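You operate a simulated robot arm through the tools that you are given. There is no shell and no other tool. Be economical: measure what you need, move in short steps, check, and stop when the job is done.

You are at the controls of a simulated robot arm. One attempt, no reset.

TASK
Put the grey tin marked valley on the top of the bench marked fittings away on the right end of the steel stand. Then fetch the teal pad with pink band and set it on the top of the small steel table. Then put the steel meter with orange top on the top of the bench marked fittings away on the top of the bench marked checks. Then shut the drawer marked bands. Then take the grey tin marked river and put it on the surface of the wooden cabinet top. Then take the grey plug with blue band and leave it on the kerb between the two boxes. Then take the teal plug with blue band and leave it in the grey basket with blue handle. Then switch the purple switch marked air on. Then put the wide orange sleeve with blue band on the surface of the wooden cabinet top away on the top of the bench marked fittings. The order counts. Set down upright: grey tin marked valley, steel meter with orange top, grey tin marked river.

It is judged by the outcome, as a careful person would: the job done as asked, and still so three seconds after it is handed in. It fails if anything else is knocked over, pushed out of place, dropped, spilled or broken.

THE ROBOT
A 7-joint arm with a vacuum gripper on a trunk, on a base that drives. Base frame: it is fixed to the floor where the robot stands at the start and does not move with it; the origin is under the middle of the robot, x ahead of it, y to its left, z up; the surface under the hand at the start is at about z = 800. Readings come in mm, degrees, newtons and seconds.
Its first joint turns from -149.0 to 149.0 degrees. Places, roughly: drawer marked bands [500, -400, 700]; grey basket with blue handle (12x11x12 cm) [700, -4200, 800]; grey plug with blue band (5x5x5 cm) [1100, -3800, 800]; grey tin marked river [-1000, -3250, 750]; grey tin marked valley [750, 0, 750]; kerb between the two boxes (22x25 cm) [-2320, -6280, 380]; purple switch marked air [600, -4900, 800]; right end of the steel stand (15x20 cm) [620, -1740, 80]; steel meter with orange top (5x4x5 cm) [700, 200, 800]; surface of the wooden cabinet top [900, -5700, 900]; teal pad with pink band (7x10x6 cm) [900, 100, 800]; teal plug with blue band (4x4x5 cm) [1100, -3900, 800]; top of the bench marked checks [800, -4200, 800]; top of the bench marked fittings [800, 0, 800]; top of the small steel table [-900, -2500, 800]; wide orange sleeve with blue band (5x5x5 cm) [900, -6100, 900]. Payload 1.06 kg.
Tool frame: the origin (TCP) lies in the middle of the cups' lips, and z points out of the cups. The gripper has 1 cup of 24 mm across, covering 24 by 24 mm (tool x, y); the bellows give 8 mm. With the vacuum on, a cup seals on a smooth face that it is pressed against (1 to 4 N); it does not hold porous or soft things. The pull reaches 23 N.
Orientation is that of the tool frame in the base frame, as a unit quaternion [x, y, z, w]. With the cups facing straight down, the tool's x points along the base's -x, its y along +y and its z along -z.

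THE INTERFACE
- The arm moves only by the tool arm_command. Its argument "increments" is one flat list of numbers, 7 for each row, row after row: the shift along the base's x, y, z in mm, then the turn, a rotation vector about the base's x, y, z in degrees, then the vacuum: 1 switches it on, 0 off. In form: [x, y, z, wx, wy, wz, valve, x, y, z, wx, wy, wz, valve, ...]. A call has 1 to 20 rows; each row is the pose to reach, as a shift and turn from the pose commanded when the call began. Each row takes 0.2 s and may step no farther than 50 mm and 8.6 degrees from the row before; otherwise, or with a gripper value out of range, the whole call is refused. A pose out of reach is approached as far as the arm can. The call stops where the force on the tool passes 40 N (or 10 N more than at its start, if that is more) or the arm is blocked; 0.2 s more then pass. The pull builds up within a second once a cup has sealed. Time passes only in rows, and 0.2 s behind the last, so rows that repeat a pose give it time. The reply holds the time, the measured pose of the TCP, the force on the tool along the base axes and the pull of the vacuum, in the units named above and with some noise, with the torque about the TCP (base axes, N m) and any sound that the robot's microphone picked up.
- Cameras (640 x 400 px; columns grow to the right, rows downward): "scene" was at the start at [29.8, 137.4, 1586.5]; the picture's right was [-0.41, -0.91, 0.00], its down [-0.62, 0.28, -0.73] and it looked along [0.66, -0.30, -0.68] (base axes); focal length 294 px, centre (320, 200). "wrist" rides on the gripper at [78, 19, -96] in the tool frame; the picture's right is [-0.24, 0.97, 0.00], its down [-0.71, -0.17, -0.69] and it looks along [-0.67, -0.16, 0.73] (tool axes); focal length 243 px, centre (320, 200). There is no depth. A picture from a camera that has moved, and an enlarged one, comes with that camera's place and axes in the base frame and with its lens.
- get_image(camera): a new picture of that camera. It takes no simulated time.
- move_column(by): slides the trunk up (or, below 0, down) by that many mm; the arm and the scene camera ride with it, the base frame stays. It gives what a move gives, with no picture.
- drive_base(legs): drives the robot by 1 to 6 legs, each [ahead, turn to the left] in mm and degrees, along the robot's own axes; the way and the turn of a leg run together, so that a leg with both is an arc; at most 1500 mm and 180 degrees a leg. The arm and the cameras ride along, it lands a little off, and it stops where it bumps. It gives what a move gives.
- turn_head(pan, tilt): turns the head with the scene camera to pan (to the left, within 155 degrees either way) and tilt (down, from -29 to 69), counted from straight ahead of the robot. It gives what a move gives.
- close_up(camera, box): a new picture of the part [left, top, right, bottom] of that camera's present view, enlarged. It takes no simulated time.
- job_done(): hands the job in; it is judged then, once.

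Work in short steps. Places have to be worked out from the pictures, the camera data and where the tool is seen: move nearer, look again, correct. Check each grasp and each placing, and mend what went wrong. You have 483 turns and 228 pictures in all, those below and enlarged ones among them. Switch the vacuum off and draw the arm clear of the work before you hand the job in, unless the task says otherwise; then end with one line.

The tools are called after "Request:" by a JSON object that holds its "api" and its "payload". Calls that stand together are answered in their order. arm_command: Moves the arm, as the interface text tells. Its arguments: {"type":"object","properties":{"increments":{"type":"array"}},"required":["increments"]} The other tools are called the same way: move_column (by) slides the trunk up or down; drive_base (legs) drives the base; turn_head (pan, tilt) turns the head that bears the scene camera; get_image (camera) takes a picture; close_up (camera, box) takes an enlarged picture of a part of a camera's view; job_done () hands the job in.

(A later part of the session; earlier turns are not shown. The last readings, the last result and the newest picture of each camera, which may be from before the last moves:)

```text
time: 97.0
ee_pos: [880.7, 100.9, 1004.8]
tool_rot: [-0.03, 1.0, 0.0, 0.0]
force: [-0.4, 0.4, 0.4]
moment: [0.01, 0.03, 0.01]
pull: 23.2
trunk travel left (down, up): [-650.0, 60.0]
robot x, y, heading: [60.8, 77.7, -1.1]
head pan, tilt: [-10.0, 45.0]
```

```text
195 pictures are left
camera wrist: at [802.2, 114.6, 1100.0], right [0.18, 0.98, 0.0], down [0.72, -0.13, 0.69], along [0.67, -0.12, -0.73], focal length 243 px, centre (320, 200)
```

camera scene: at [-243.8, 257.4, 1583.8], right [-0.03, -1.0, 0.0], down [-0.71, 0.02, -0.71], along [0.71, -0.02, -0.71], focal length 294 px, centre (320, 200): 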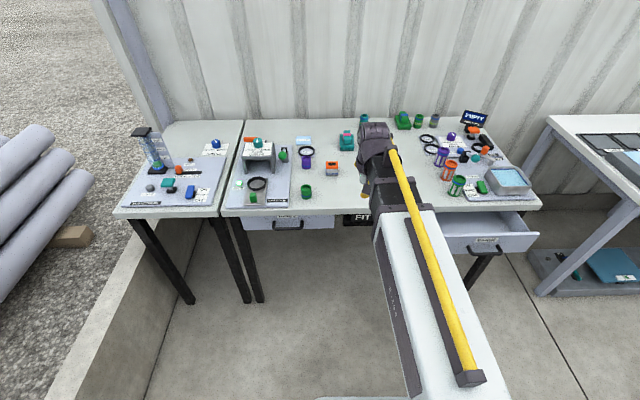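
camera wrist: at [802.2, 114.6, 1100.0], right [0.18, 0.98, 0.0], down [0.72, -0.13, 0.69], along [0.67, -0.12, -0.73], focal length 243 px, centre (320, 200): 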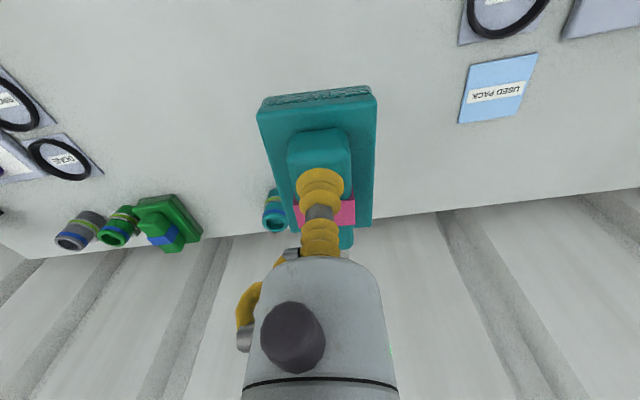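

The pad is held level. Free space on the small table lies along its near edge (y −1840…−1970), beside the mat at about (−1055, −1900). I retract a bit, back out and drive there.

Request:
{"api": "arm_command", "payload": {"increments": [-45, 0, 0, 0, 0, 0, 1, -90, 0, 0, 0, 0, 0, 1, -120, 0, 0, 0, 0, 0, 1, -120, 0, 0, 0, 0, 0, 1]}}

Request:
{"api": "drive_base", "payload": {"legs": [[-400, 0], [0, -108], [1235, 0], [0, 19]]}}

Request:
{"api": "turn_head", "payload": {"pan": -15, "tilt": 45}}

Request:
{"api": "get_image", "payload": {"camera": "scene"}}

```text
time: 98.0
ee_pos: [762.4, 99.3, 1002.1]
tool_rot: [-0.03, 1.0, 0.0, 0.0]
force: [0.5, -0.3, 0.2]
moment: [0.02, 0.04, 0.0]
pull: 22.9
trunk travel left (down, up): [-650.0, 60.0]
robot x, y, heading: [57.5, 80.1, -1.5]
head pan, tilt: [-10.0, 45.0]
```

```text
time: 111.9
ee_pos: [-636.6, -1798.3, 1003.8]
tool_rot: [0.662, 0.749, -0.001, 0.0]
force: [0.7, -1.2, -0.8]
moment: [0.0, -0.01, -0.03]
pull: 23.0
trunk travel left (down, up): [-650.0, 60.0]
robot x, y, heading: [-709.3, -1100.6, -87.7]
head pan, tilt: [-10.0, 45.0]
```

```text
time: 112.5
ee_pos: [-637.2, -1798.9, 1003.9]
tool_rot: [0.662, 0.75, 0.0, 0.0]
force: [1.5, -0.7, -0.3]
moment: [0.0, -0.01, 0.01]
pull: 22.7
trunk travel left (down, up): [-650.0, 60.0]
robot x, y, heading: [-703.3, -1093.4, -87.6]
head pan, tilt: [-15.0, 45.0]
```

```text
194 pictures are left
camera scene: at [-554.6, -1122.3, 1583.8], right [-0.98, 0.22, 0.0], down [0.15, 0.69, -0.71], along [-0.15, -0.69, -0.71], focal length 294 px, centre (320, 200)
```

scene: 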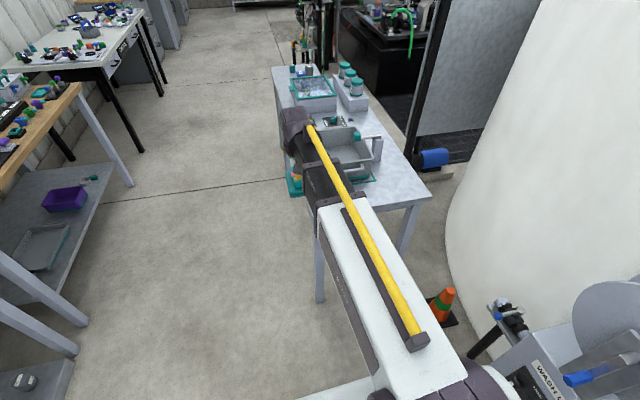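

Table edge near y≈−1825, right corner x≈−1135, mat's right edge x≈−965. I shift the pad over to (−1050, −1890) at safe height and look.

Request:
{"api": "arm_command", "payload": {"increments": [-46, 0, 0, 0, 0, 0, 1, -92, 0, 0, 0, 0, 0, 1, -138, 0, 0, 0, 0, 0, 1, -184, 0, 0, 0, 0, 0, 1, -230, 0, 0, 0, 0, 0, 1, -276, -10, 0, 0, 0, 0, 1, -322, -30, 0, 0, 0, 0, 1, -368, -50, 0, 0, 0, 0, 1, -413, -70, 0, 0, 0, 0, 1, -413, -91, 0, 0, 0, 0, 1, -413, -91, 0, 0, 0, 0, 1]}}

Request:
{"api": "get_image", "payload": {"camera": "wrist"}}

Request:
{"api": "get_image", "payload": {"camera": "scene"}}

```text
refused: row 7 steps farther than a row can; nothing moved
```

```text
193 pictures are left
camera wrist: at [-627.6, -1719.4, 1099.5], right [0.99, -0.11, 0.0], down [-0.08, -0.72, 0.69], along [-0.08, -0.68, -0.73], focal length 243 px, centre (320, 200)
```

wrist: 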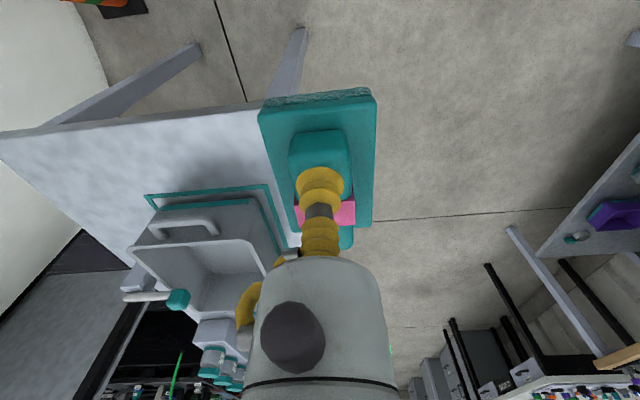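

```text
192 pictures are left
camera scene: at [-554.6, -1122.3, 1583.8], right [-0.98, 0.22, 0.0], down [0.15, 0.69, -0.71], along [-0.15, -0.69, -0.71], focal length 294 px, centre (320, 200)
```

scene: 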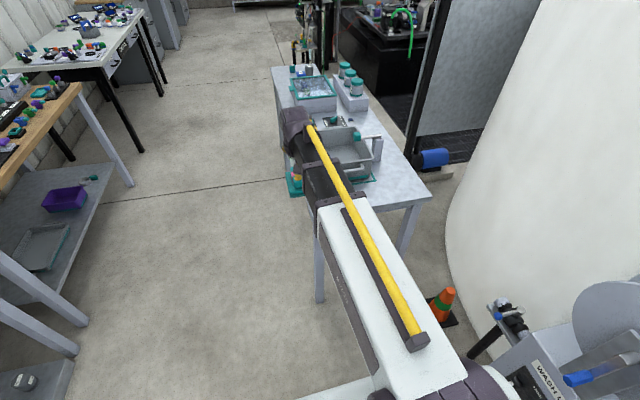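

A row was slightly too long; I resend with smaller steps.

Request:
{"api": "arm_command", "payload": {"increments": [-44, 0, 0, 0, 0, 0, 1, -88, 0, 0, 0, 0, 0, 1, -132, 0, 0, 0, 0, 0, 1, -176, 0, 0, 0, 0, 0, 1, -220, 0, 0, 0, 0, 0, 1, -264, -10, 0, 0, 0, 0, 1, -308, -30, 0, 0, 0, 0, 1, -352, -50, 0, 0, 0, 0, 1, -396, -70, 0, 0, 0, 0, 1, -413, -91, 0, 0, 0, 0, 1, -413, -91, 0, 0, 0, 0, 1]}}

Request:
{"api": "get_image", "payload": {"camera": "wrist"}}

```text
time: 114.9
ee_pos: [-1050.3, -1890.0, 1002.7]
tool_rot: [0.662, 0.75, 0.0, 0.0]
force: [0.3, -0.1, -1.1]
moment: [-0.01, 0.0, 0.01]
pull: 23.1
trunk travel left (down, up): [-650.0, 60.0]
robot x, y, heading: [-705.5, -1096.0, -87.7]
head pan, tilt: [-15.0, 45.0]
```

```text
191 pictures are left
camera wrist: at [-1041.3, -1810.2, 1099.4], right [0.99, -0.11, 0.0], down [-0.08, -0.72, 0.69], along [-0.08, -0.68, -0.73], focal length 243 px, centre (320, 200)
```

wrist: 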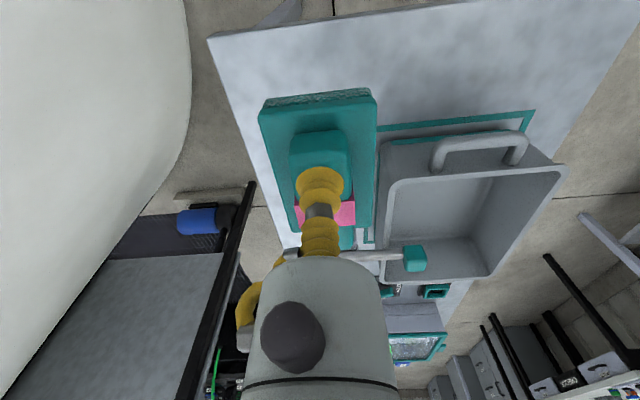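

Table edge here is y≈−1847 and mat's edge x≈−985. I shift to (−1060, −1915) and descend; contact is expected around TCP z≈855.

Request:
{"api": "arm_command", "payload": {"increments": [-5, -12, -40, 0, 0, 0, 1, -10, -25, -80, 0, 0, 0, 1, -10, -25, -120, 0, 0, 0, 1, -10, -25, -140, 0, 0, 0, 1, -10, -25, -140, 0, 0, 0, 1]}}

Request:
{"api": "get_image", "payload": {"camera": "wrist"}}

```text
time: 116.1
ee_pos: [-1059.5, -1915.9, 864.3]
tool_rot: [0.662, 0.75, 0.0, 0.0]
force: [0.6, 1.0, -0.1]
moment: [0.07, 0.01, 0.01]
pull: 22.7
trunk travel left (down, up): [-650.0, 60.0]
robot x, y, heading: [-701.9, -1095.7, -87.6]
head pan, tilt: [-15.0, 45.0]
```

```text
190 pictures are left
camera wrist: at [-1050.0, -1837.3, 960.2], right [0.99, -0.11, 0.0], down [-0.08, -0.72, 0.69], along [-0.08, -0.68, -0.73], focal length 243 px, centre (320, 200)
```

wrist: 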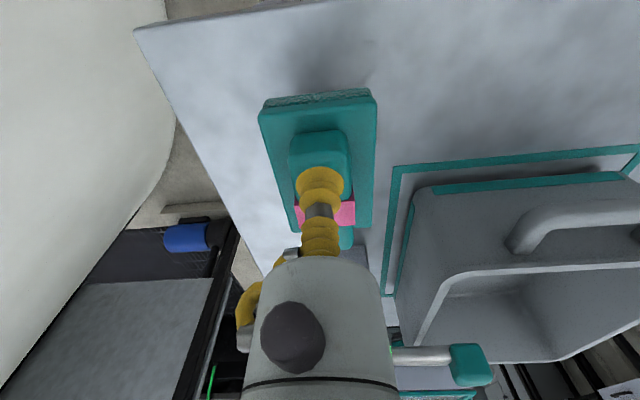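

Clear of the mat and edges. I lower to contact.

Request:
{"api": "arm_command", "payload": {"increments": [0, 0, -4, 0, 0, 0, 1, 0, 0, -7, 0, 0, 0, 1, 0, 0, -9, 0, 0, 0, 1, 0, 0, -9, 0, 0, 0, 1]}}

```text
time: 117.1
ee_pos: [-1060.2, -1914.4, 854.6]
tool_rot: [0.662, 0.749, -0.001, -0.001]
force: [0.1, 0.4, -0.6]
moment: [0.03, 0.03, 0.01]
pull: 23.0
trunk travel left (down, up): [-650.0, 60.0]
robot x, y, heading: [-704.0, -1100.0, -87.8]
head pan, tilt: [-15.0, 45.0]
```

Request:
{"api": "arm_command", "payload": {"increments": [0, 0, -2, 0, 0, 0, 1, 0, 0, -3, 0, 0, 0, 1, 0, 0, -4, 0, 0, 0, 1, 0, 0, -4, 0, 0, 0, 1]}}

```text
time: 118.1
ee_pos: [-1060.4, -1914.4, 850.4]
tool_rot: [0.662, 0.749, -0.001, 0.0]
force: [-0.7, 0.5, -0.6]
moment: [0.02, 0.0, 0.01]
pull: 22.9
trunk travel left (down, up): [-650.0, 60.0]
robot x, y, heading: [-705.1, -1093.8, -88.0]
head pan, tilt: [-15.0, 45.0]
```

No contact yet; continuing in small steps.

Request:
{"api": "arm_command", "payload": {"increments": [0, 0, -3, 0, 0, 0, 1, 0, 0, -6, 0, 0, 0, 1, 0, 0, -6, 0, 0, 0, 1]}}

Request:
{"api": "close_up", "payload": {"camera": "scene", "box": [340, 140, 440, 220]}}

```text
time: 118.9
ee_pos: [-1060.0, -1915.2, 843.7]
tool_rot: [0.662, 0.75, 0.0, 0.0]
force: [-0.7, 0.3, -0.1]
moment: [0.0, -0.01, 0.0]
pull: 22.8
trunk travel left (down, up): [-650.0, 60.0]
robot x, y, heading: [-705.2, -1095.6, -87.5]
head pan, tilt: [-15.0, 45.0]
```

```text
5.00 times, centred on (390, 180) of scene
camera zoom: at [-554.6, -1122.3, 1583.8], right [-0.98, 0.22, 0.0], down [0.15, 0.69, -0.71], along [-0.15, -0.69, -0.71], focal length 1468 px, centre (-30, 300)
```

zoom: 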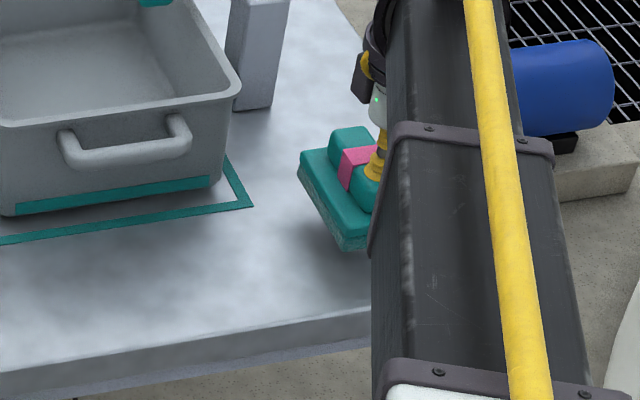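

The pad is still above the table top, as the shadow shows. I go on down.

Request:
{"api": "arm_command", "payload": {"increments": [0, 0, -5, 0, 0, 0, 1, 0, 0, -10, 0, 0, 0, 1, 0, 0, -12, 0, 0, 0, 1]}}

Request:
{"api": "arm_command", "payload": {"increments": [0, 0, -3, 0, 0, 0, 1, 0, 0, -6, 0, 0, 0, 1, 0, 0, -6, 0, 0, 0, 1]}}

```text
time: 119.7
ee_pos: [-1060.1, -1915.1, 832.9]
tool_rot: [0.662, 0.749, -0.001, 0.001]
force: [0.0, 0.0, -1.1]
moment: [0.01, 0.02, -0.02]
pull: 23.0
trunk travel left (down, up): [-650.0, 60.0]
robot x, y, heading: [-702.0, -1095.7, -87.6]
head pan, tilt: [-15.0, 45.0]
```

```text
time: 120.5
ee_pos: [-1060.8, -1914.9, 827.5]
tool_rot: [0.662, 0.75, 0.0, 0.0]
force: [0.1, 0.5, -0.4]
moment: [0.01, 0.03, -0.03]
pull: 23.1
trunk travel left (down, up): [-650.0, 60.0]
robot x, y, heading: [-702.4, -1097.2, -87.6]
head pan, tilt: [-15.0, 45.0]
```

Request:
{"api": "close_up", "payload": {"camera": "scene", "box": [360, 160, 440, 210]}}

Request:
{"api": "arm_command", "payload": {"increments": [0, 0, -3, 0, 0, 0, 1, 0, 0, -6, 0, 0, 0, 1, 0, 0, -6, 0, 0, 0, 1]}}

```text
8.00 times, centred on (400, 185) of scene
camera zoom: at [-554.6, -1122.3, 1583.8], right [-0.98, 0.22, 0.0], down [0.15, 0.69, -0.71], along [-0.15, -0.69, -0.71], focal length 2349 px, centre (-320, 320)
```

zoom: 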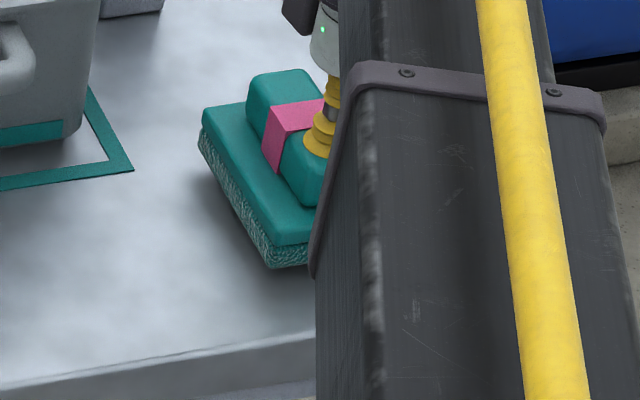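

```text
time: 121.3
ee_pos: [-1060.6, -1913.5, 821.5]
tool_rot: [0.662, 0.75, 0.001, 0.0]
force: [-0.4, -0.1, -0.7]
moment: [0.01, -0.03, 0.04]
pull: 22.6
trunk travel left (down, up): [-650.0, 60.0]
robot x, y, heading: [-701.8, -1097.0, -88.0]
head pan, tilt: [-15.0, 45.0]
```

Still no contact; near now. Continuing.

Request:
{"api": "arm_command", "payload": {"increments": [0, 0, -3, 0, 0, 0, 1, 0, 0, -6, 0, 0, 0, 1, 0, 0, -6, 0, 0, 0, 1]}}

Request:
{"api": "arm_command", "payload": {"increments": [0, 0, -2, 0, 0, 0, 1, 0, 0, -4, 0, 0, 0, 1, 0, 0, -4, 0, 0, 0, 1]}}

```text
time: 122.1
ee_pos: [-1061.5, -1915.1, 815.4]
tool_rot: [0.662, 0.749, -0.002, 0.0]
force: [-0.3, -0.8, 8.1]
moment: [0.01, -0.01, -0.03]
pull: 23.0
trunk travel left (down, up): [-650.0, 60.0]
robot x, y, heading: [-702.7, -1093.9, -87.6]
head pan, tilt: [-15.0, 45.0]
```

```text
time: 122.9
ee_pos: [-1060.5, -1915.6, 811.2]
tool_rot: [0.662, 0.75, -0.001, 0.0]
force: [-2.2, -3.7, 16.4]
moment: [0.01, 0.0, -0.06]
pull: 23.3
trunk travel left (down, up): [-650.0, 60.0]
robot x, y, heading: [-707.0, -1091.5, -87.5]
head pan, tilt: [-15.0, 45.0]
```

Contact made. I release and rise.

Request:
{"api": "arm_command", "payload": {"increments": [0, 0, 3, 0, 0, 0, 0, 0, 0, 3, 0, 0, 0, 0, 0, 0, 3, 0, 0, 0, 0, 0, 0, 3, 0, 0, 0, 0, 0, 0, 3, 0, 0, 0, 0, 0, 0, 3, 0, 0, 0, 0, 0, 0, 12, 0, 0, 0, 0, 0, 0, 50, 0, 0, 0, 0, 0, 0, 100, 0, 0, 0, 0, 0, 0, 150, 0, 0, 0, 0, 0, 0, 190, 0, 0, 0, 0]}}

Request:
{"api": "get_image", "payload": {"camera": "wrist"}}

```text
time: 125.3
ee_pos: [-1059.1, -1913.6, 1001.4]
tool_rot: [0.662, 0.749, 0.001, 0.0]
force: [-0.1, 0.0, -0.3]
moment: [-0.01, 0.02, 0.03]
pull: 0.1
trunk travel left (down, up): [-650.0, 60.0]
robot x, y, heading: [-707.1, -1095.9, -87.7]
head pan, tilt: [-15.0, 45.0]
```

```text
187 pictures are left
camera wrist: at [-1049.1, -1834.9, 1097.5], right [0.99, -0.11, 0.0], down [-0.08, -0.72, 0.68], along [-0.08, -0.68, -0.73], focal length 243 px, centre (320, 200)
```

wrist: 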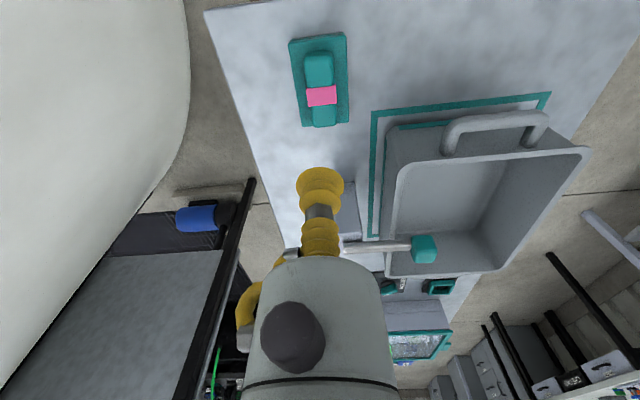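

The pad rests upright and clear on the table. I swing the arm back in front and drive to the bench for the steel meter.

Request:
{"api": "arm_command", "payload": {"increments": [45, 15, 0, 0, 0, 0, 0, 90, 30, 0, 0, 0, 0, 0, 135, 45, 0, 0, 0, 0, 0, 180, 60, 0, 0, 0, 0, 0, 225, 75, 0, 0, 0, 0, 0, 270, 90, 0, 0, 0, 0, 0, 315, 105, 0, 0, 0, 0, 0, 360, 115, 0, 0, 0, 0, 0]}}

Request:
{"api": "drive_base", "payload": {"legs": [[0, 154.5], [1390, 0], [0, -67]]}}

Request:
{"api": "turn_head", "payload": {"pan": -5, "tilt": 45}}

Request:
{"api": "get_image", "payload": {"camera": "scene"}}

```text
time: 127.1
ee_pos: [-700.5, -1798.4, 1001.8]
tool_rot: [0.663, 0.749, 0.001, 0.0]
force: [-0.5, -0.6, 0.7]
moment: [-0.03, 0.0, 0.0]
pull: 0.1
trunk travel left (down, up): [-650.0, 60.0]
robot x, y, heading: [-702.9, -1098.2, -87.7]
head pan, tilt: [-15.0, 45.0]
```

```text
time: 143.2
ee_pos: [529.3, 173.5, 1001.4]
tool_rot: [-0.057, 0.998, 0.0, 0.0]
force: [-0.3, -0.4, 1.1]
moment: [0.0, -0.01, 0.02]
pull: 0.0
trunk travel left (down, up): [-650.0, 60.0]
robot x, y, heading: [-172.9, 176.4, 1.7]
head pan, tilt: [-15.0, 45.0]
```

```text
time: 144.0
ee_pos: [529.3, 173.0, 1003.2]
tool_rot: [-0.056, 0.998, 0.0, 0.001]
force: [-0.5, -0.2, 0.5]
moment: [0.0, 0.02, -0.01]
pull: 0.0
trunk travel left (down, up): [-650.0, 60.0]
robot x, y, heading: [-167.7, 177.7, 1.5]
head pan, tilt: [-5.0, 45.0]
```

```text
186 pictures are left
camera scene: at [-143.4, 342.7, 1583.8], right [-0.06, -1.0, 0.0], down [-0.71, 0.04, -0.71], along [0.71, -0.04, -0.71], focal length 294 px, centre (320, 200)
```

scene: 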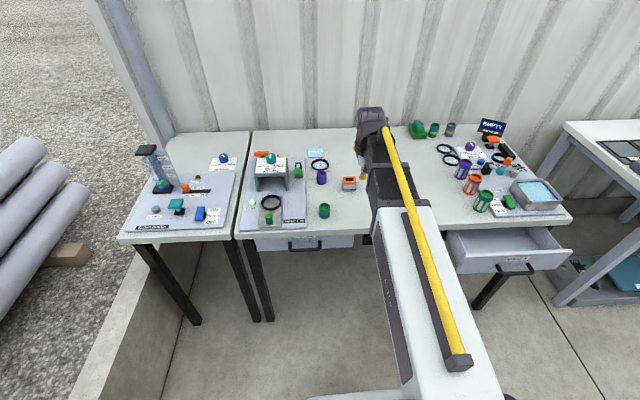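

The meter is at about (683, 186). I drive 150 mm ahead and look with the wrist camera.

Request:
{"api": "drive_base", "payload": {"legs": [[140, 0]]}}

Request:
{"api": "get_image", "payload": {"camera": "wrist"}}

Request:
{"api": "close_up", "payload": {"camera": "scene", "box": [280, 160, 376, 220]}}

```text
time: 145.3
ee_pos: [670.7, 178.3, 1001.7]
tool_rot: [-0.057, 0.998, 0.001, 0.0]
force: [-0.6, 0.6, 0.3]
moment: [0.02, 0.02, -0.03]
pull: 0.0
trunk travel left (down, up): [-650.0, 60.0]
robot x, y, heading: [-32.3, 177.1, 1.9]
head pan, tilt: [-5.0, 45.0]
```

```text
185 pictures are left
camera wrist: at [591.1, 188.1, 1097.8], right [0.12, 0.99, 0.0], down [0.72, -0.09, 0.69], along [0.68, -0.08, -0.73], focal length 243 px, centre (320, 200)
```

wrist: 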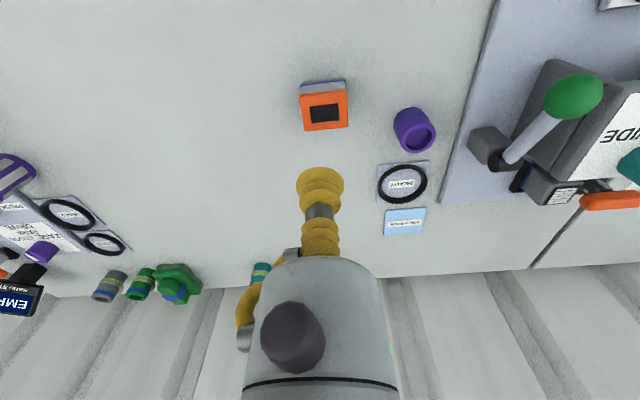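

```text
6.67 times, centred on (328, 190) of scene
camera zoom: at [-1.8, 347.3, 1583.8], right [-0.05, -1.0, 0.0], down [-0.71, 0.04, -0.71], along [0.71, -0.04, -0.71], focal length 1958 px, centre (267, 267)
```

zoom: 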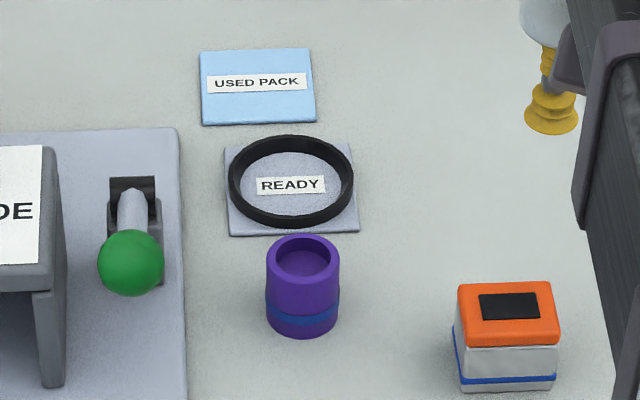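

The meter's top centre is about (699, 181, 845). I move above it and check.

Request:
{"api": "arm_command", "payload": {"increments": [14, 1, -45, 0, 0, 0, 0, 28, 3, -90, 0, 0, 0, 0, 28, 3, -122, 0, 0, 0, 0, 28, 3, -122, 0, 0, 0, 0]}}

Request:
{"api": "close_up", "payload": {"camera": "wrist", "box": [260, 80, 380, 220]}}

Request:
{"api": "close_up", "payload": {"camera": "scene", "box": [328, 180, 392, 220]}}

```text
time: 146.3
ee_pos: [697.3, 182.6, 883.6]
tool_rot: [-0.058, 0.998, 0.0, -0.001]
force: [0.6, 0.0, 0.5]
moment: [0.02, 0.0, 0.01]
pull: 0.1
trunk travel left (down, up): [-650.0, 60.0]
robot x, y, heading: [-33.9, 180.9, 2.0]
head pan, tilt: [-5.0, 45.0]
```

```text
2.86 times, centred on (320, 150) of wrist
camera zoom: at [618.1, 191.4, 977.8], right [0.12, 0.99, 0.0], down [0.72, -0.09, 0.69], along [0.68, -0.08, -0.73], focal length 693 px, centre (320, 343)
```

zoom: 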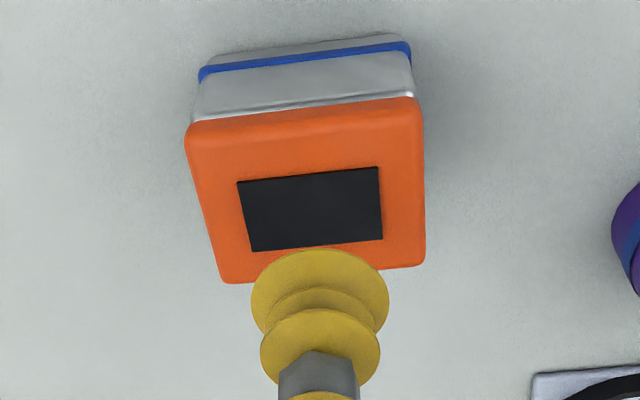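

```text
10.00 times, centred on (360, 200) of scene
camera zoom: at [-2.0, 347.3, 1583.8], right [-0.05, -1.0, 0.0], down [-0.71, 0.04, -0.71], along [0.71, -0.04, -0.71], focal length 2936 px, centre (-80, 200)
```

zoom: 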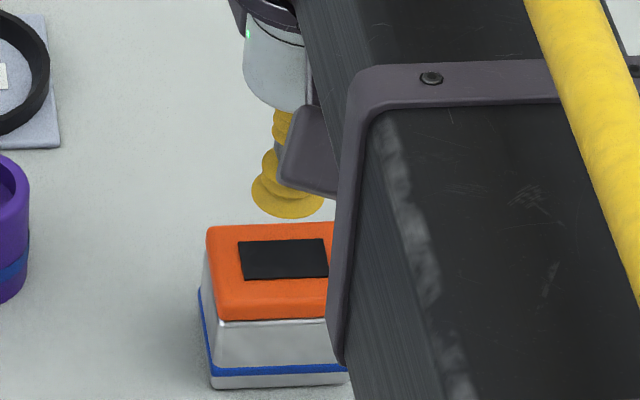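

The cup will land on the screen's centre, close to the top's centre. I press down gently with vacuum on.

Request:
{"api": "arm_command", "payload": {"increments": [0, -1, -15, 0, 0, 0, 1, 0, -1, -24, 0, 0, 0, 1, 0, -1, -30, 0, 0, 0, 1, 0, -1, -30, 0, 0, 0, 1]}}

```text
time: 147.3
ee_pos: [697.7, 180.2, 849.9]
tool_rot: [-0.057, 0.998, 0.001, 0.001]
force: [0.0, -0.2, -0.5]
moment: [-0.01, 0.0, -0.03]
pull: 0.1
trunk travel left (down, up): [-650.0, 60.0]
robot x, y, heading: [-32.6, 182.5, 1.9]
head pan, tilt: [-5.0, 45.0]
```

Request:
{"api": "arm_command", "payload": {"increments": [0, 0, -2, 0, 0, 0, 1, 0, 0, -4, 0, 0, 0, 1, 0, 0, -4, 0, 0, 0, 1, 0, 0, -4, 0, 0, 0, 1]}}

```text
time: 148.3
ee_pos: [698.5, 180.1, 846.6]
tool_rot: [-0.058, 0.998, 0.0, 0.0]
force: [0.3, 0.1, 3.1]
moment: [-0.01, -0.02, 0.01]
pull: 22.0
trunk travel left (down, up): [-650.0, 60.0]
robot x, y, heading: [-31.9, 181.0, 1.8]
head pan, tilt: [-5.0, 45.0]
```

Sealed. I lift the meter.

Request:
{"api": "arm_command", "payload": {"increments": [0, 0, 10, 0, 0, 0, 1, 0, 0, 30, 0, 0, 0, 1, 0, 0, 70, 0, 0, 0, 1, 0, 0, 110, 0, 0, 0, 1, 0, 0, 160, 0, 0, 0, 1, 0, 0, 160, 0, 0, 0, 1]}}

Request:
{"api": "get_image", "payload": {"camera": "wrist"}}

```text
time: 149.7
ee_pos: [698.2, 180.0, 1005.6]
tool_rot: [-0.057, 0.998, 0.0, 0.0]
force: [-0.2, 0.3, -2.0]
moment: [-0.01, 0.01, -0.02]
pull: 23.2
trunk travel left (down, up): [-650.0, 60.0]
robot x, y, heading: [-30.8, 179.3, 1.8]
head pan, tilt: [-5.0, 45.0]
```

```text
181 pictures are left
camera wrist: at [619.2, 188.7, 1102.6], right [0.12, 0.99, 0.0], down [0.72, -0.09, 0.68], along [0.68, -0.08, -0.73], focal length 243 px, centre (320, 200)
```

wrist: 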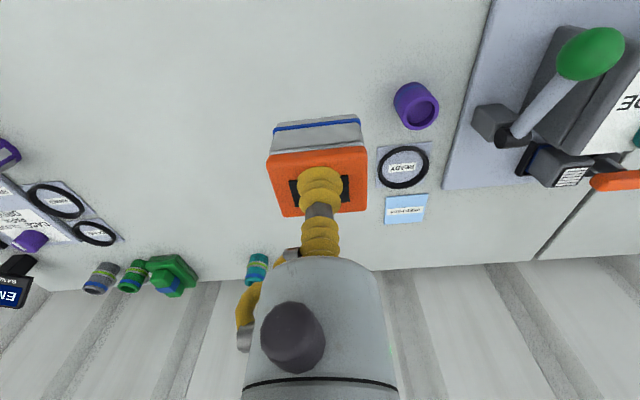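

Held firmly. I back away, turn right and drive down the corridor at x≈−150.

Request:
{"api": "drive_base", "payload": {"legs": [[-130, 0], [0, -91.8], [1500, 0], [1500, 0], [300, 0]]}}

Request:
{"api": "turn_head", "payload": {"pan": 40, "tilt": 35}}

Request:
{"api": "get_image", "payload": {"camera": "scene"}}

```text
time: 170.7
ee_pos: [-378.6, -3864.0, 1005.9]
tool_rot: [0.699, 0.715, 0.0, 0.001]
force: [0.2, -0.3, -0.6]
moment: [0.0, 0.01, 0.0]
pull: 23.2
trunk travel left (down, up): [-650.0, 60.0]
robot x, y, heading: [-310.0, -3137.6, -93.6]
head pan, tilt: [-5.0, 45.0]
```

```text
time: 171.8
ee_pos: [-379.3, -3863.1, 1005.7]
tool_rot: [0.699, 0.715, 0.0, 0.0]
force: [0.7, 0.3, -0.6]
moment: [-0.01, -0.02, -0.04]
pull: 22.6
trunk travel left (down, up): [-650.0, 60.0]
robot x, y, heading: [-307.7, -3134.8, -93.1]
head pan, tilt: [40.0, 35.0]
```

```text
180 pictures are left
camera scene: at [-87.1, -3170.8, 1598.6], right [-0.8, -0.6, 0.0], down [-0.34, 0.46, -0.82], along [0.49, -0.66, -0.57], focal length 294 px, centre (320, 200)
```

scene: 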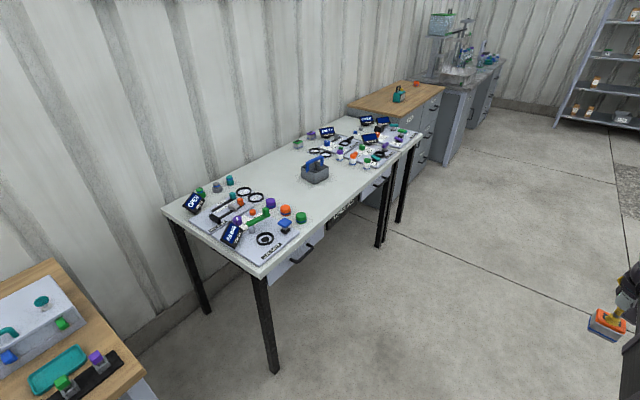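

The checks bench is ahead with the basket. I zoom in on it.

Request:
{"api": "close_up", "payload": {"camera": "scene", "box": [160, 100, 430, 280]}}

Request:
{"api": "close_up", "payload": {"camera": "scene", "box": [240, 100, 420, 215]}}

```text
2.22 times, centred on (295, 190) of scene
camera zoom: at [-87.1, -3170.8, 1598.6], right [-0.8, -0.6, 0.0], down [-0.34, 0.46, -0.82], along [0.49, -0.66, -0.57], focal length 652 px, centre (376, 222)
```

zoom: 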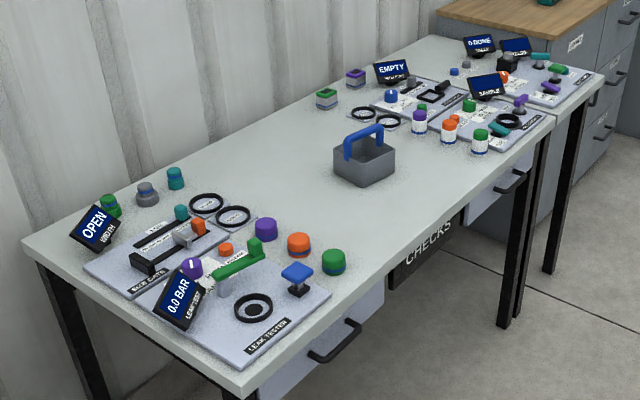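

```text
3.48 times, centred on (330, 158) of scene
camera zoom: at [-87.1, -3170.8, 1598.6], right [-0.8, -0.6, 0.0], down [-0.34, 0.46, -0.82], along [0.49, -0.66, -0.57], focal length 1021 px, centre (285, 348)
```

zoom: 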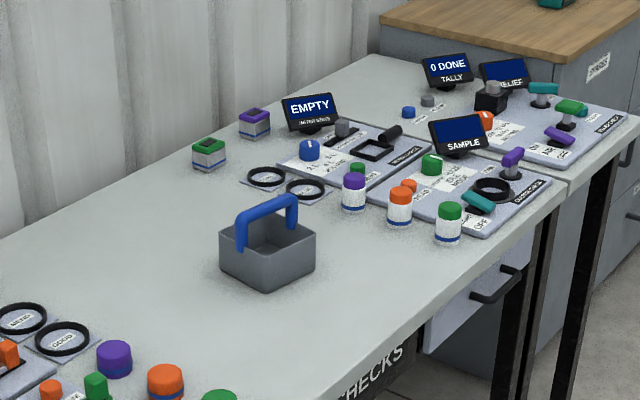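

Free space lies in front of the basket, about (650, −4055). I drive level with it and turn to face the bench.

Request:
{"api": "drive_base", "payload": {"legs": [[915, 0], [0, 93.3], [250, 0]]}}

Request:
{"api": "turn_head", "payload": {"pan": 0, "tilt": 45}}

Request:
{"api": "get_image", "payload": {"camera": "scene"}}

Request:
{"api": "get_image", "payload": {"camera": "wrist"}}

```text
time: 182.0
ee_pos: [618.3, -4089.5, 1005.9]
tool_rot: [-0.036, 0.999, 0.0, 0.0]
force: [0.5, 0.8, -0.6]
moment: [0.0, 0.01, -0.02]
pull: 23.4
trunk travel left (down, up): [-650.0, 60.0]
robot x, y, heading: [-113.3, -4053.5, -0.7]
head pan, tilt: [40.0, 35.0]
```

```text
time: 183.1
ee_pos: [617.9, -4088.5, 1004.9]
tool_rot: [-0.036, 0.999, 0.0, 0.0]
force: [0.1, 0.3, -1.4]
moment: [0.05, -0.02, 0.0]
pull: 23.2
trunk travel left (down, up): [-650.0, 60.0]
robot x, y, heading: [-110.7, -4057.6, -0.3]
head pan, tilt: [0.0, 45.0]
```

```text
177 pictures are left
camera scene: at [-74.3, -3885.0, 1583.8], right [-0.01, -1.0, 0.0], down [-0.71, 0.01, -0.71], along [0.71, -0.01, -0.71], focal length 294 px, centre (320, 200)
```

scene: 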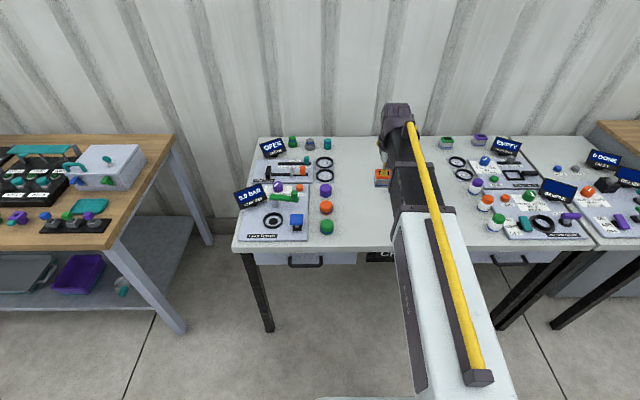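

```text
176 pictures are left
camera wrist: at [539.7, -4076.1, 1102.0], right [0.16, 0.99, 0.0], down [0.72, -0.12, 0.69], along [0.68, -0.11, -0.73], focal length 243 px, centre (320, 200)
```

wrist: 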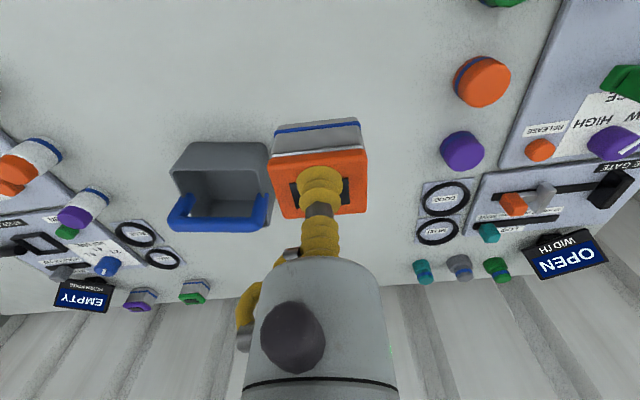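

The basket spans about x 700–820, y −4300…−4184; caps are near y −3915. I set the meter at (650, −4072), which is clear of both.

Request:
{"api": "arm_command", "payload": {"increments": [16, 8, -45, 0, 0, 0, 1, 32, 17, -90, 0, 0, 0, 1, 32, 17, -130, 0, 0, 0, 1, 32, 17, -150, 0, 0, 0, 1, 32, 17, -155, 0, 0, 0, 1, 32, 17, -155, 0, 0, 0, 1]}}

```text
time: 184.5
ee_pos: [650.1, -4071.8, 850.5]
tool_rot: [-0.038, 0.999, -0.001, 0.001]
force: [-0.8, -0.1, -1.4]
moment: [0.0, 0.01, 0.05]
pull: 22.6
trunk travel left (down, up): [-650.0, 60.0]
robot x, y, heading: [-108.3, -4055.7, -0.5]
head pan, tilt: [0.0, 45.0]
```

Request:
{"api": "arm_command", "payload": {"increments": [0, 0, -2, 0, 0, 0, 1, 0, 0, -4, 0, 0, 0, 1, 0, 0, -4, 0, 0, 0, 1]}}

Request:
{"api": "arm_command", "payload": {"increments": [0, 0, -1, 0, 0, 0, 1, 0, 0, -2, 0, 0, 0, 1, 0, 0, -2, 0, 0, 0, 1]}}

```text
time: 185.3
ee_pos: [649.7, -4072.0, 846.4]
tool_rot: [-0.037, 0.999, -0.001, 0.0]
force: [-0.7, 0.1, 0.5]
moment: [0.01, -0.03, 0.0]
pull: 23.4
trunk travel left (down, up): [-650.0, 60.0]
robot x, y, heading: [-113.1, -4052.7, -0.5]
head pan, tilt: [0.0, 45.0]
```

```text
time: 186.1
ee_pos: [649.9, -4071.3, 846.4]
tool_rot: [-0.037, 0.999, 0.001, 0.001]
force: [3.8, -0.2, 10.7]
moment: [0.02, -0.01, -0.01]
pull: 22.9
trunk travel left (down, up): [-650.0, 60.0]
robot x, y, heading: [-108.2, -4058.5, -0.7]
head pan, tilt: [0.0, 45.0]
```

Firm contact; releasing and rising.

Request:
{"api": "arm_command", "payload": {"increments": [0, 0, 2, 0, 0, 0, 0, 0, 0, 2, 0, 0, 0, 0, 0, 0, 2, 0, 0, 0, 0, 0, 0, 2, 0, 0, 0, 0, 0, 0, 2, 0, 0, 0, 0, 0, 0, 10, 0, 0, 0, 0, 0, 0, 50, 0, 0, 0, 0, 0, 0, 100, 0, 0, 0, 0, 0, 0, 150, 0, 0, 0, 0]}}

Request:
{"api": "get_image", "payload": {"camera": "wrist"}}

```text
time: 188.1
ee_pos: [651.1, -4072.2, 994.0]
tool_rot: [-0.036, 0.999, 0.0, 0.0]
force: [0.3, 0.2, -0.1]
moment: [0.02, -0.02, -0.02]
pull: 0.1
trunk travel left (down, up): [-650.0, 60.0]
robot x, y, heading: [-109.4, -4057.9, -0.4]
head pan, tilt: [0.0, 45.0]
```

```text
175 pictures are left
camera wrist: at [571.9, -4060.0, 1089.6], right [0.16, 0.99, 0.0], down [0.72, -0.12, 0.68], along [0.68, -0.11, -0.73], focal length 243 px, centre (320, 200)
```

wrist: 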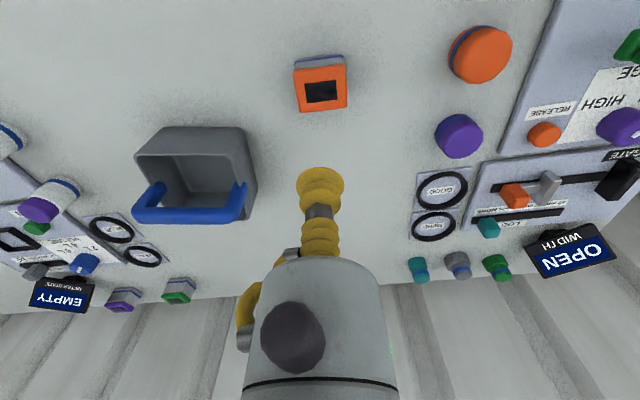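

The meter stands upright. Next is the drawer marked bands; I back off, turn left and drive back along the corridor.

Request:
{"api": "drive_base", "payload": {"legs": [[-110, 0], [0, 90]]}}

```text
time: 193.0
ee_pos: [-166.9, -3295.0, 993.5]
tool_rot: [0.715, -0.699, 0.0, 0.0]
force: [0.3, 0.2, -0.5]
moment: [0.04, -0.03, 0.02]
pull: 0.2
trunk travel left (down, up): [-650.0, 60.0]
robot x, y, heading: [-221.0, -4053.7, 86.7]
head pan, tilt: [0.0, 45.0]
```

Heading is about 87°, so I trim it by 3.5° and drive up to y≈−450.

Request:
{"api": "drive_base", "payload": {"legs": [[0, 3.8], [1500, 0], [1500, 0], [600, 0]]}}

Request:
{"api": "turn_head", "payload": {"pan": -70, "tilt": 45}}

Request:
{"api": "get_image", "payload": {"camera": "scene"}}

```text
time: 210.8
ee_pos: [-235.0, 300.0, 993.0]
tool_rot: [0.739, -0.674, -0.001, 0.0]
force: [0.8, -0.2, 0.0]
moment: [0.0, 0.04, 0.01]
pull: 0.1
trunk travel left (down, up): [-650.0, 60.0]
robot x, y, heading: [-242.4, -458.8, 90.5]
head pan, tilt: [0.0, 45.0]
```

```text
time: 212.3
ee_pos: [-234.9, 300.6, 993.4]
tool_rot: [0.739, -0.674, 0.0, 0.001]
force: [-0.1, -0.3, -0.4]
moment: [-0.01, 0.0, -0.01]
pull: 0.0
trunk travel left (down, up): [-650.0, 60.0]
robot x, y, heading: [-237.3, -462.0, 90.7]
head pan, tilt: [-70.0, 45.0]
```

```text
174 pictures are left
camera scene: at [-331.3, -477.9, 1583.8], right [0.35, -0.94, 0.0], down [-0.66, -0.25, -0.71], along [0.66, 0.25, -0.71], focal length 294 px, centre (320, 200)
```

scene: 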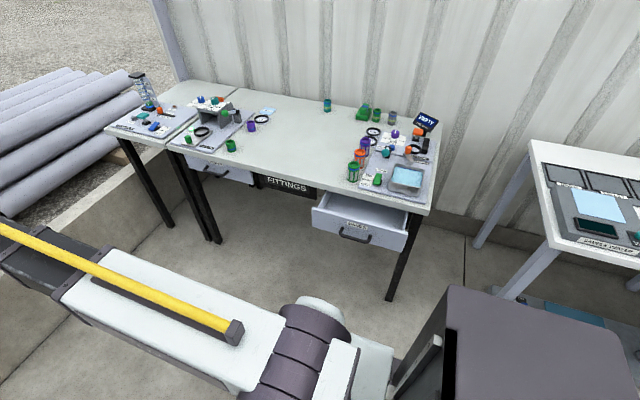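

The open drawer's front is at x≈384, y −541…−170, with the handle at the middle. I move level with y≈−360 and turn to face it.

Request:
{"api": "drive_base", "payload": {"legs": [[60, 0], [-60, -90.5]]}}

```text
time: 217.1
ee_pos: [486.9, -445.5, 994.1]
tool_rot: [-0.044, 0.999, -0.001, 0.001]
force: [0.7, 0.0, -0.5]
moment: [0.01, 0.0, 0.0]
pull: 0.0
trunk travel left (down, up): [-650.0, 60.0]
robot x, y, heading: [-276.3, -444.6, 0.3]
head pan, tilt: [-70.0, 45.0]
```

I retract the arm and rotate the tool to point forward (+x).

Request:
{"api": "arm_command", "payload": {"increments": [-45, 0, 0, 0, 0, 0, 0, -90, 0, 0, 0, -8, 0, 0, -120, 0, 0, 0, -16, 0, 0, -120, 0, 0, 0, -24, 0, 0, -120, 0, 0, 0, -32, 0, 0, -120, 0, 0, 0, -40, 0, 0, -120, 0, 0, 0, -48, 0, 0, -120, 0, 0, 0, -56, 0, 0, -120, 0, 0, 0, -64, 0, 0, -120, 0, 0, 0, -72, 0, 0, -120, 0, 0, 0, -80, 0, 0, -120, 0, 0, 0, -85, 0, 0, -120, 0, 0, 0, -90, 0, 0, -120, 0, 0, 0, -90, 0, 0]}}

Request:
{"api": "turn_head", "payload": {"pan": -5, "tilt": 50}}

Request:
{"api": "get_image", "payload": {"camera": "scene"}}

Request:
{"api": "get_image", "payload": {"camera": "wrist"}}

```text
time: 220.1
ee_pos: [419.2, -448.4, 970.0]
tool_rot: [-0.032, 0.706, -0.031, 0.707]
force: [0.2, -0.1, -0.2]
moment: [0.04, 0.01, 0.03]
pull: 0.1
out of reach, approached as far as the arm can: row 6, 7, 8, 9, 10, 11, 12, 13, 14
trunk travel left (down, up): [-650.0, 60.0]
robot x, y, heading: [-274.3, -440.5, 0.4]
head pan, tilt: [-70.0, 45.0]
```

```text
time: 221.4
ee_pos: [420.1, -447.4, 971.2]
tool_rot: [-0.031, 0.706, -0.032, 0.706]
force: [0.5, -0.3, -0.7]
moment: [-0.01, 0.01, 0.01]
pull: 0.1
trunk travel left (down, up): [-650.0, 60.0]
robot x, y, heading: [-275.0, -439.1, 0.4]
head pan, tilt: [-5.0, 50.0]
```

```text
173 pictures are left
camera scene: at [-245.6, -276.2, 1576.9], right [-0.08, -1.0, 0.0], down [-0.76, 0.06, -0.64], along [0.64, -0.05, -0.77], focal length 294 px, centre (320, 200)
```

scene: 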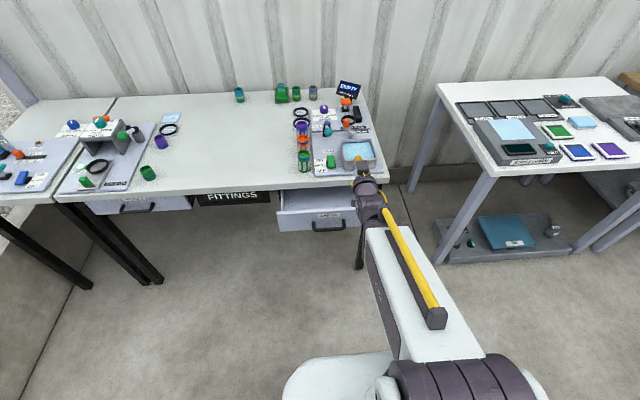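

```text
172 pictures are left
camera wrist: at [324.5, -436.9, 891.7], right [0.0, 0.99, 0.15], down [-0.69, -0.11, 0.72], along [0.73, -0.1, 0.68], focal length 243 px, centre (320, 200)
```

wrist: 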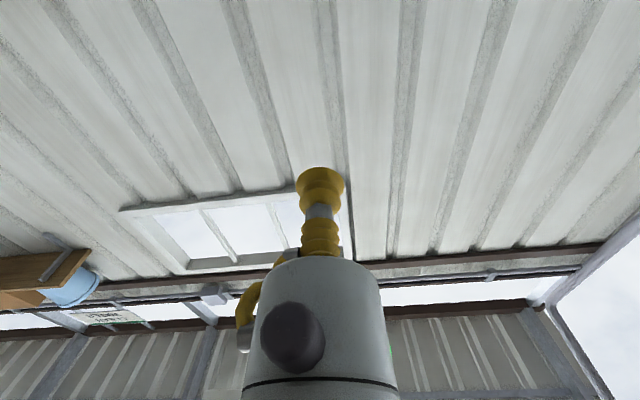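

The tool now points forward. I back off 150 mm, then lower so the cup faces the drawer panel right of its handle.

Request:
{"api": "drive_base", "payload": {"legs": [[-150, 0]]}}

Request:
{"api": "move_column", "payload": {"by": -265}}

Request:
{"api": "arm_command", "payload": {"increments": [0, -12, 0, 0, 0, 0, 0, 0, -24, 0, 0, 0, 0, 0]}}

Request:
{"api": "get_image", "payload": {"camera": "scene"}}

Request:
{"api": "get_image", "payload": {"camera": "wrist"}}

```text
time: 222.8
ee_pos: [266.6, -447.7, 969.4]
tool_rot: [-0.031, 0.706, -0.032, 0.706]
force: [0.1, -0.4, -0.1]
moment: [-0.01, -0.01, 0.01]
pull: 0.1
trunk travel left (down, up): [-650.0, 60.0]
robot x, y, heading: [-429.7, -442.4, 0.6]
head pan, tilt: [-5.0, 50.0]
```

```text
time: 225.5
ee_pos: [267.3, -448.4, 705.7]
tool_rot: [-0.032, 0.706, -0.031, 0.706]
force: [0.2, 0.2, 0.7]
moment: [0.0, 0.0, 0.01]
pull: 0.1
trunk travel left (down, up): [-385.0, 325.0]
robot x, y, heading: [-427.4, -442.8, 0.4]
head pan, tilt: [-5.0, 50.0]
```

```text
time: 226.1
ee_pos: [269.2, -473.6, 706.6]
tool_rot: [-0.032, 0.706, -0.031, 0.707]
force: [-0.4, 0.2, -0.4]
moment: [-0.01, 0.03, 0.03]
pull: 0.1
trunk travel left (down, up): [-385.0, 325.0]
robot x, y, heading: [-428.1, -441.5, 0.6]
head pan, tilt: [-5.0, 50.0]
```

```text
171 pictures are left
camera scene: at [-397.6, -277.2, 1311.9], right [-0.08, -1.0, 0.0], down [-0.76, 0.06, -0.64], along [0.64, -0.05, -0.77], focal length 294 px, centre (320, 200)
```

scene: 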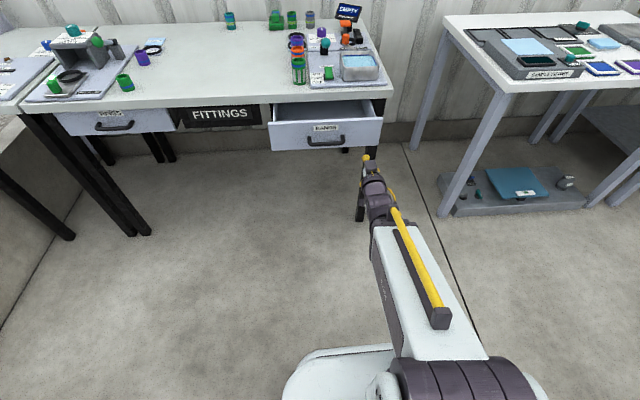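

```text
170 pictures are left
camera wrist: at [173.3, -461.4, 627.1], right [0.0, 0.99, 0.15], down [-0.69, -0.11, 0.72], along [0.73, -0.1, 0.68], focal length 243 px, centre (320, 200)
```

wrist: 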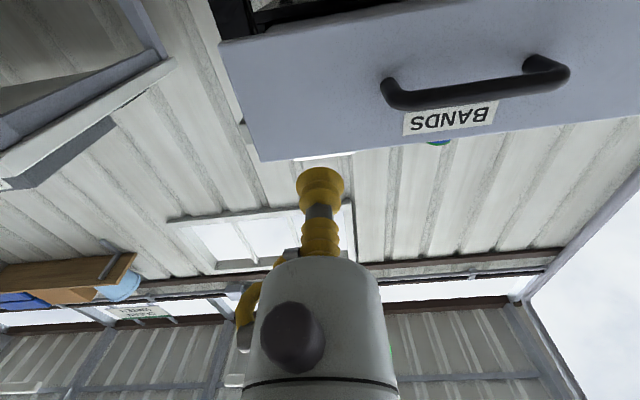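

The cup aims mid-panel, clear of the handle. I drive 90 mm closer, then push with the arm.

Request:
{"api": "drive_base", "payload": {"legs": [[90, 0]]}}

Request:
{"api": "arm_command", "payload": {"increments": [15, 0, 0, 0, 0, 0, 0, 30, 0, 0, 0, 0, 0, 0, 45, 0, 0, 0, 0, 0, 0, 60, 0, 0, 0, 0, 0, 0, 75, 0, 0, 0, 0, 0, 0]}}

Request:
{"api": "get_image", "payload": {"camera": "scene"}}

```text
time: 227.2
ee_pos: [358.2, -471.8, 706.4]
tool_rot: [-0.032, 0.706, -0.031, 0.707]
force: [-0.2, 1.1, 0.6]
moment: [-0.01, -0.05, 0.0]
pull: 0.2
trunk travel left (down, up): [-385.0, 325.0]
robot x, y, heading: [-335.7, -441.8, 0.3]
head pan, tilt: [-5.0, 50.0]
```

```text
time: 228.4
ee_pos: [434.6, -470.1, 705.3]
tool_rot: [-0.031, 0.707, -0.031, 0.706]
force: [-0.1, 0.6, -0.8]
moment: [0.0, -0.01, 0.02]
pull: 0.1
trunk travel left (down, up): [-385.0, 325.0]
robot x, y, heading: [-335.4, -443.8, 0.1]
head pan, tilt: [-5.0, 50.0]
```

```text
169 pictures are left
camera scene: at [-307.8, -276.5, 1311.9], right [-0.08, -1.0, 0.0], down [-0.76, 0.06, -0.64], along [0.64, -0.05, -0.77], focal length 294 px, centre (320, 200)
```

scene: 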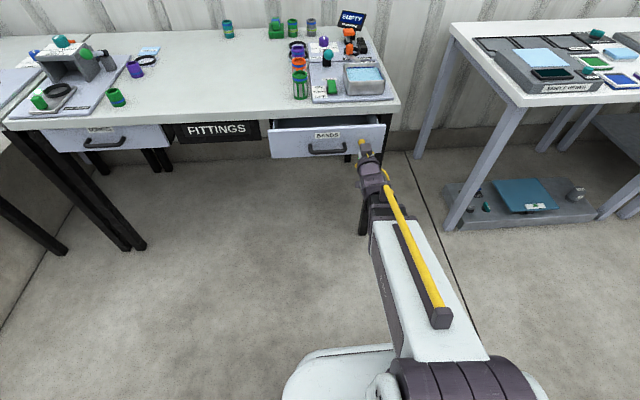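

The drawer follows easily. I keep pushing.

Request:
{"api": "arm_command", "payload": {"increments": [15, 0, 0, 0, 0, 0, 0, 30, 0, 0, 0, 0, 0, 0, 45, 0, 0, 0, 0, 0, 0, 60, 0, 0, 0, 0, 0, 0]}}

Request:
{"api": "get_image", "payload": {"camera": "scene"}}

```text
time: 229.4
ee_pos: [494.6, -469.9, 705.9]
tool_rot: [-0.031, 0.707, -0.032, 0.706]
force: [-0.4, 0.4, 0.2]
moment: [0.02, -0.02, -0.02]
pull: 0.1
trunk travel left (down, up): [-385.0, 325.0]
robot x, y, heading: [-331.6, -440.2, 0.1]
head pan, tilt: [-5.0, 50.0]
```

```text
168 pictures are left
camera scene: at [-307.8, -276.5, 1311.9], right [-0.08, -1.0, 0.0], down [-0.76, 0.06, -0.64], along [0.64, -0.05, -0.77], focal length 294 px, centre (320, 200)
```

scene: 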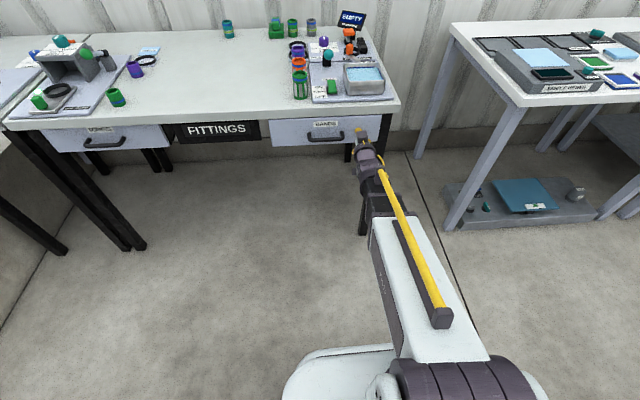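

Nearly shut; I push on until it resists.

Request:
{"api": "arm_command", "payload": {"increments": [8, 0, 0, 0, 0, 0, 0, 16, 0, 0, 0, 0, 0, 0, 24, 0, 0, 0, 0, 0, 0, 32, 0, 0, 0, 0, 0, 0, 40, 0, 0, 0, 0, 0, 0]}}

Request:
{"api": "close_up", "payload": {"camera": "scene", "box": [30, 100, 410, 180]}}

```text
time: 230.6
ee_pos: [529.6, -472.8, 707.0]
tool_rot: [-0.031, 0.707, -0.032, 0.706]
force: [-32.1, 1.3, -9.3]
moment: [0.02, -0.21, -0.02]
pull: 0.0
trunk travel left (down, up): [-385.0, 325.0]
robot x, y, heading: [-336.9, -444.7, 0.4]
head pan, tilt: [-5.0, 50.0]
```

```text
1.68 times, centred on (220, 140) of scene
camera zoom: at [-309.5, -276.5, 1311.8], right [-0.08, -1.0, 0.0], down [-0.76, 0.06, -0.64], along [0.64, -0.05, -0.77], focal length 495 px, centre (488, 301)
```

zoom: 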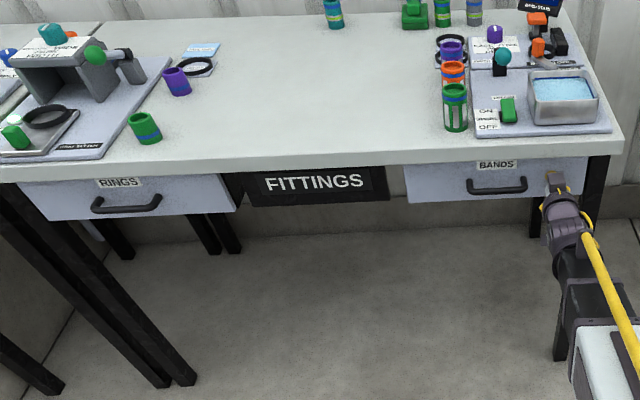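

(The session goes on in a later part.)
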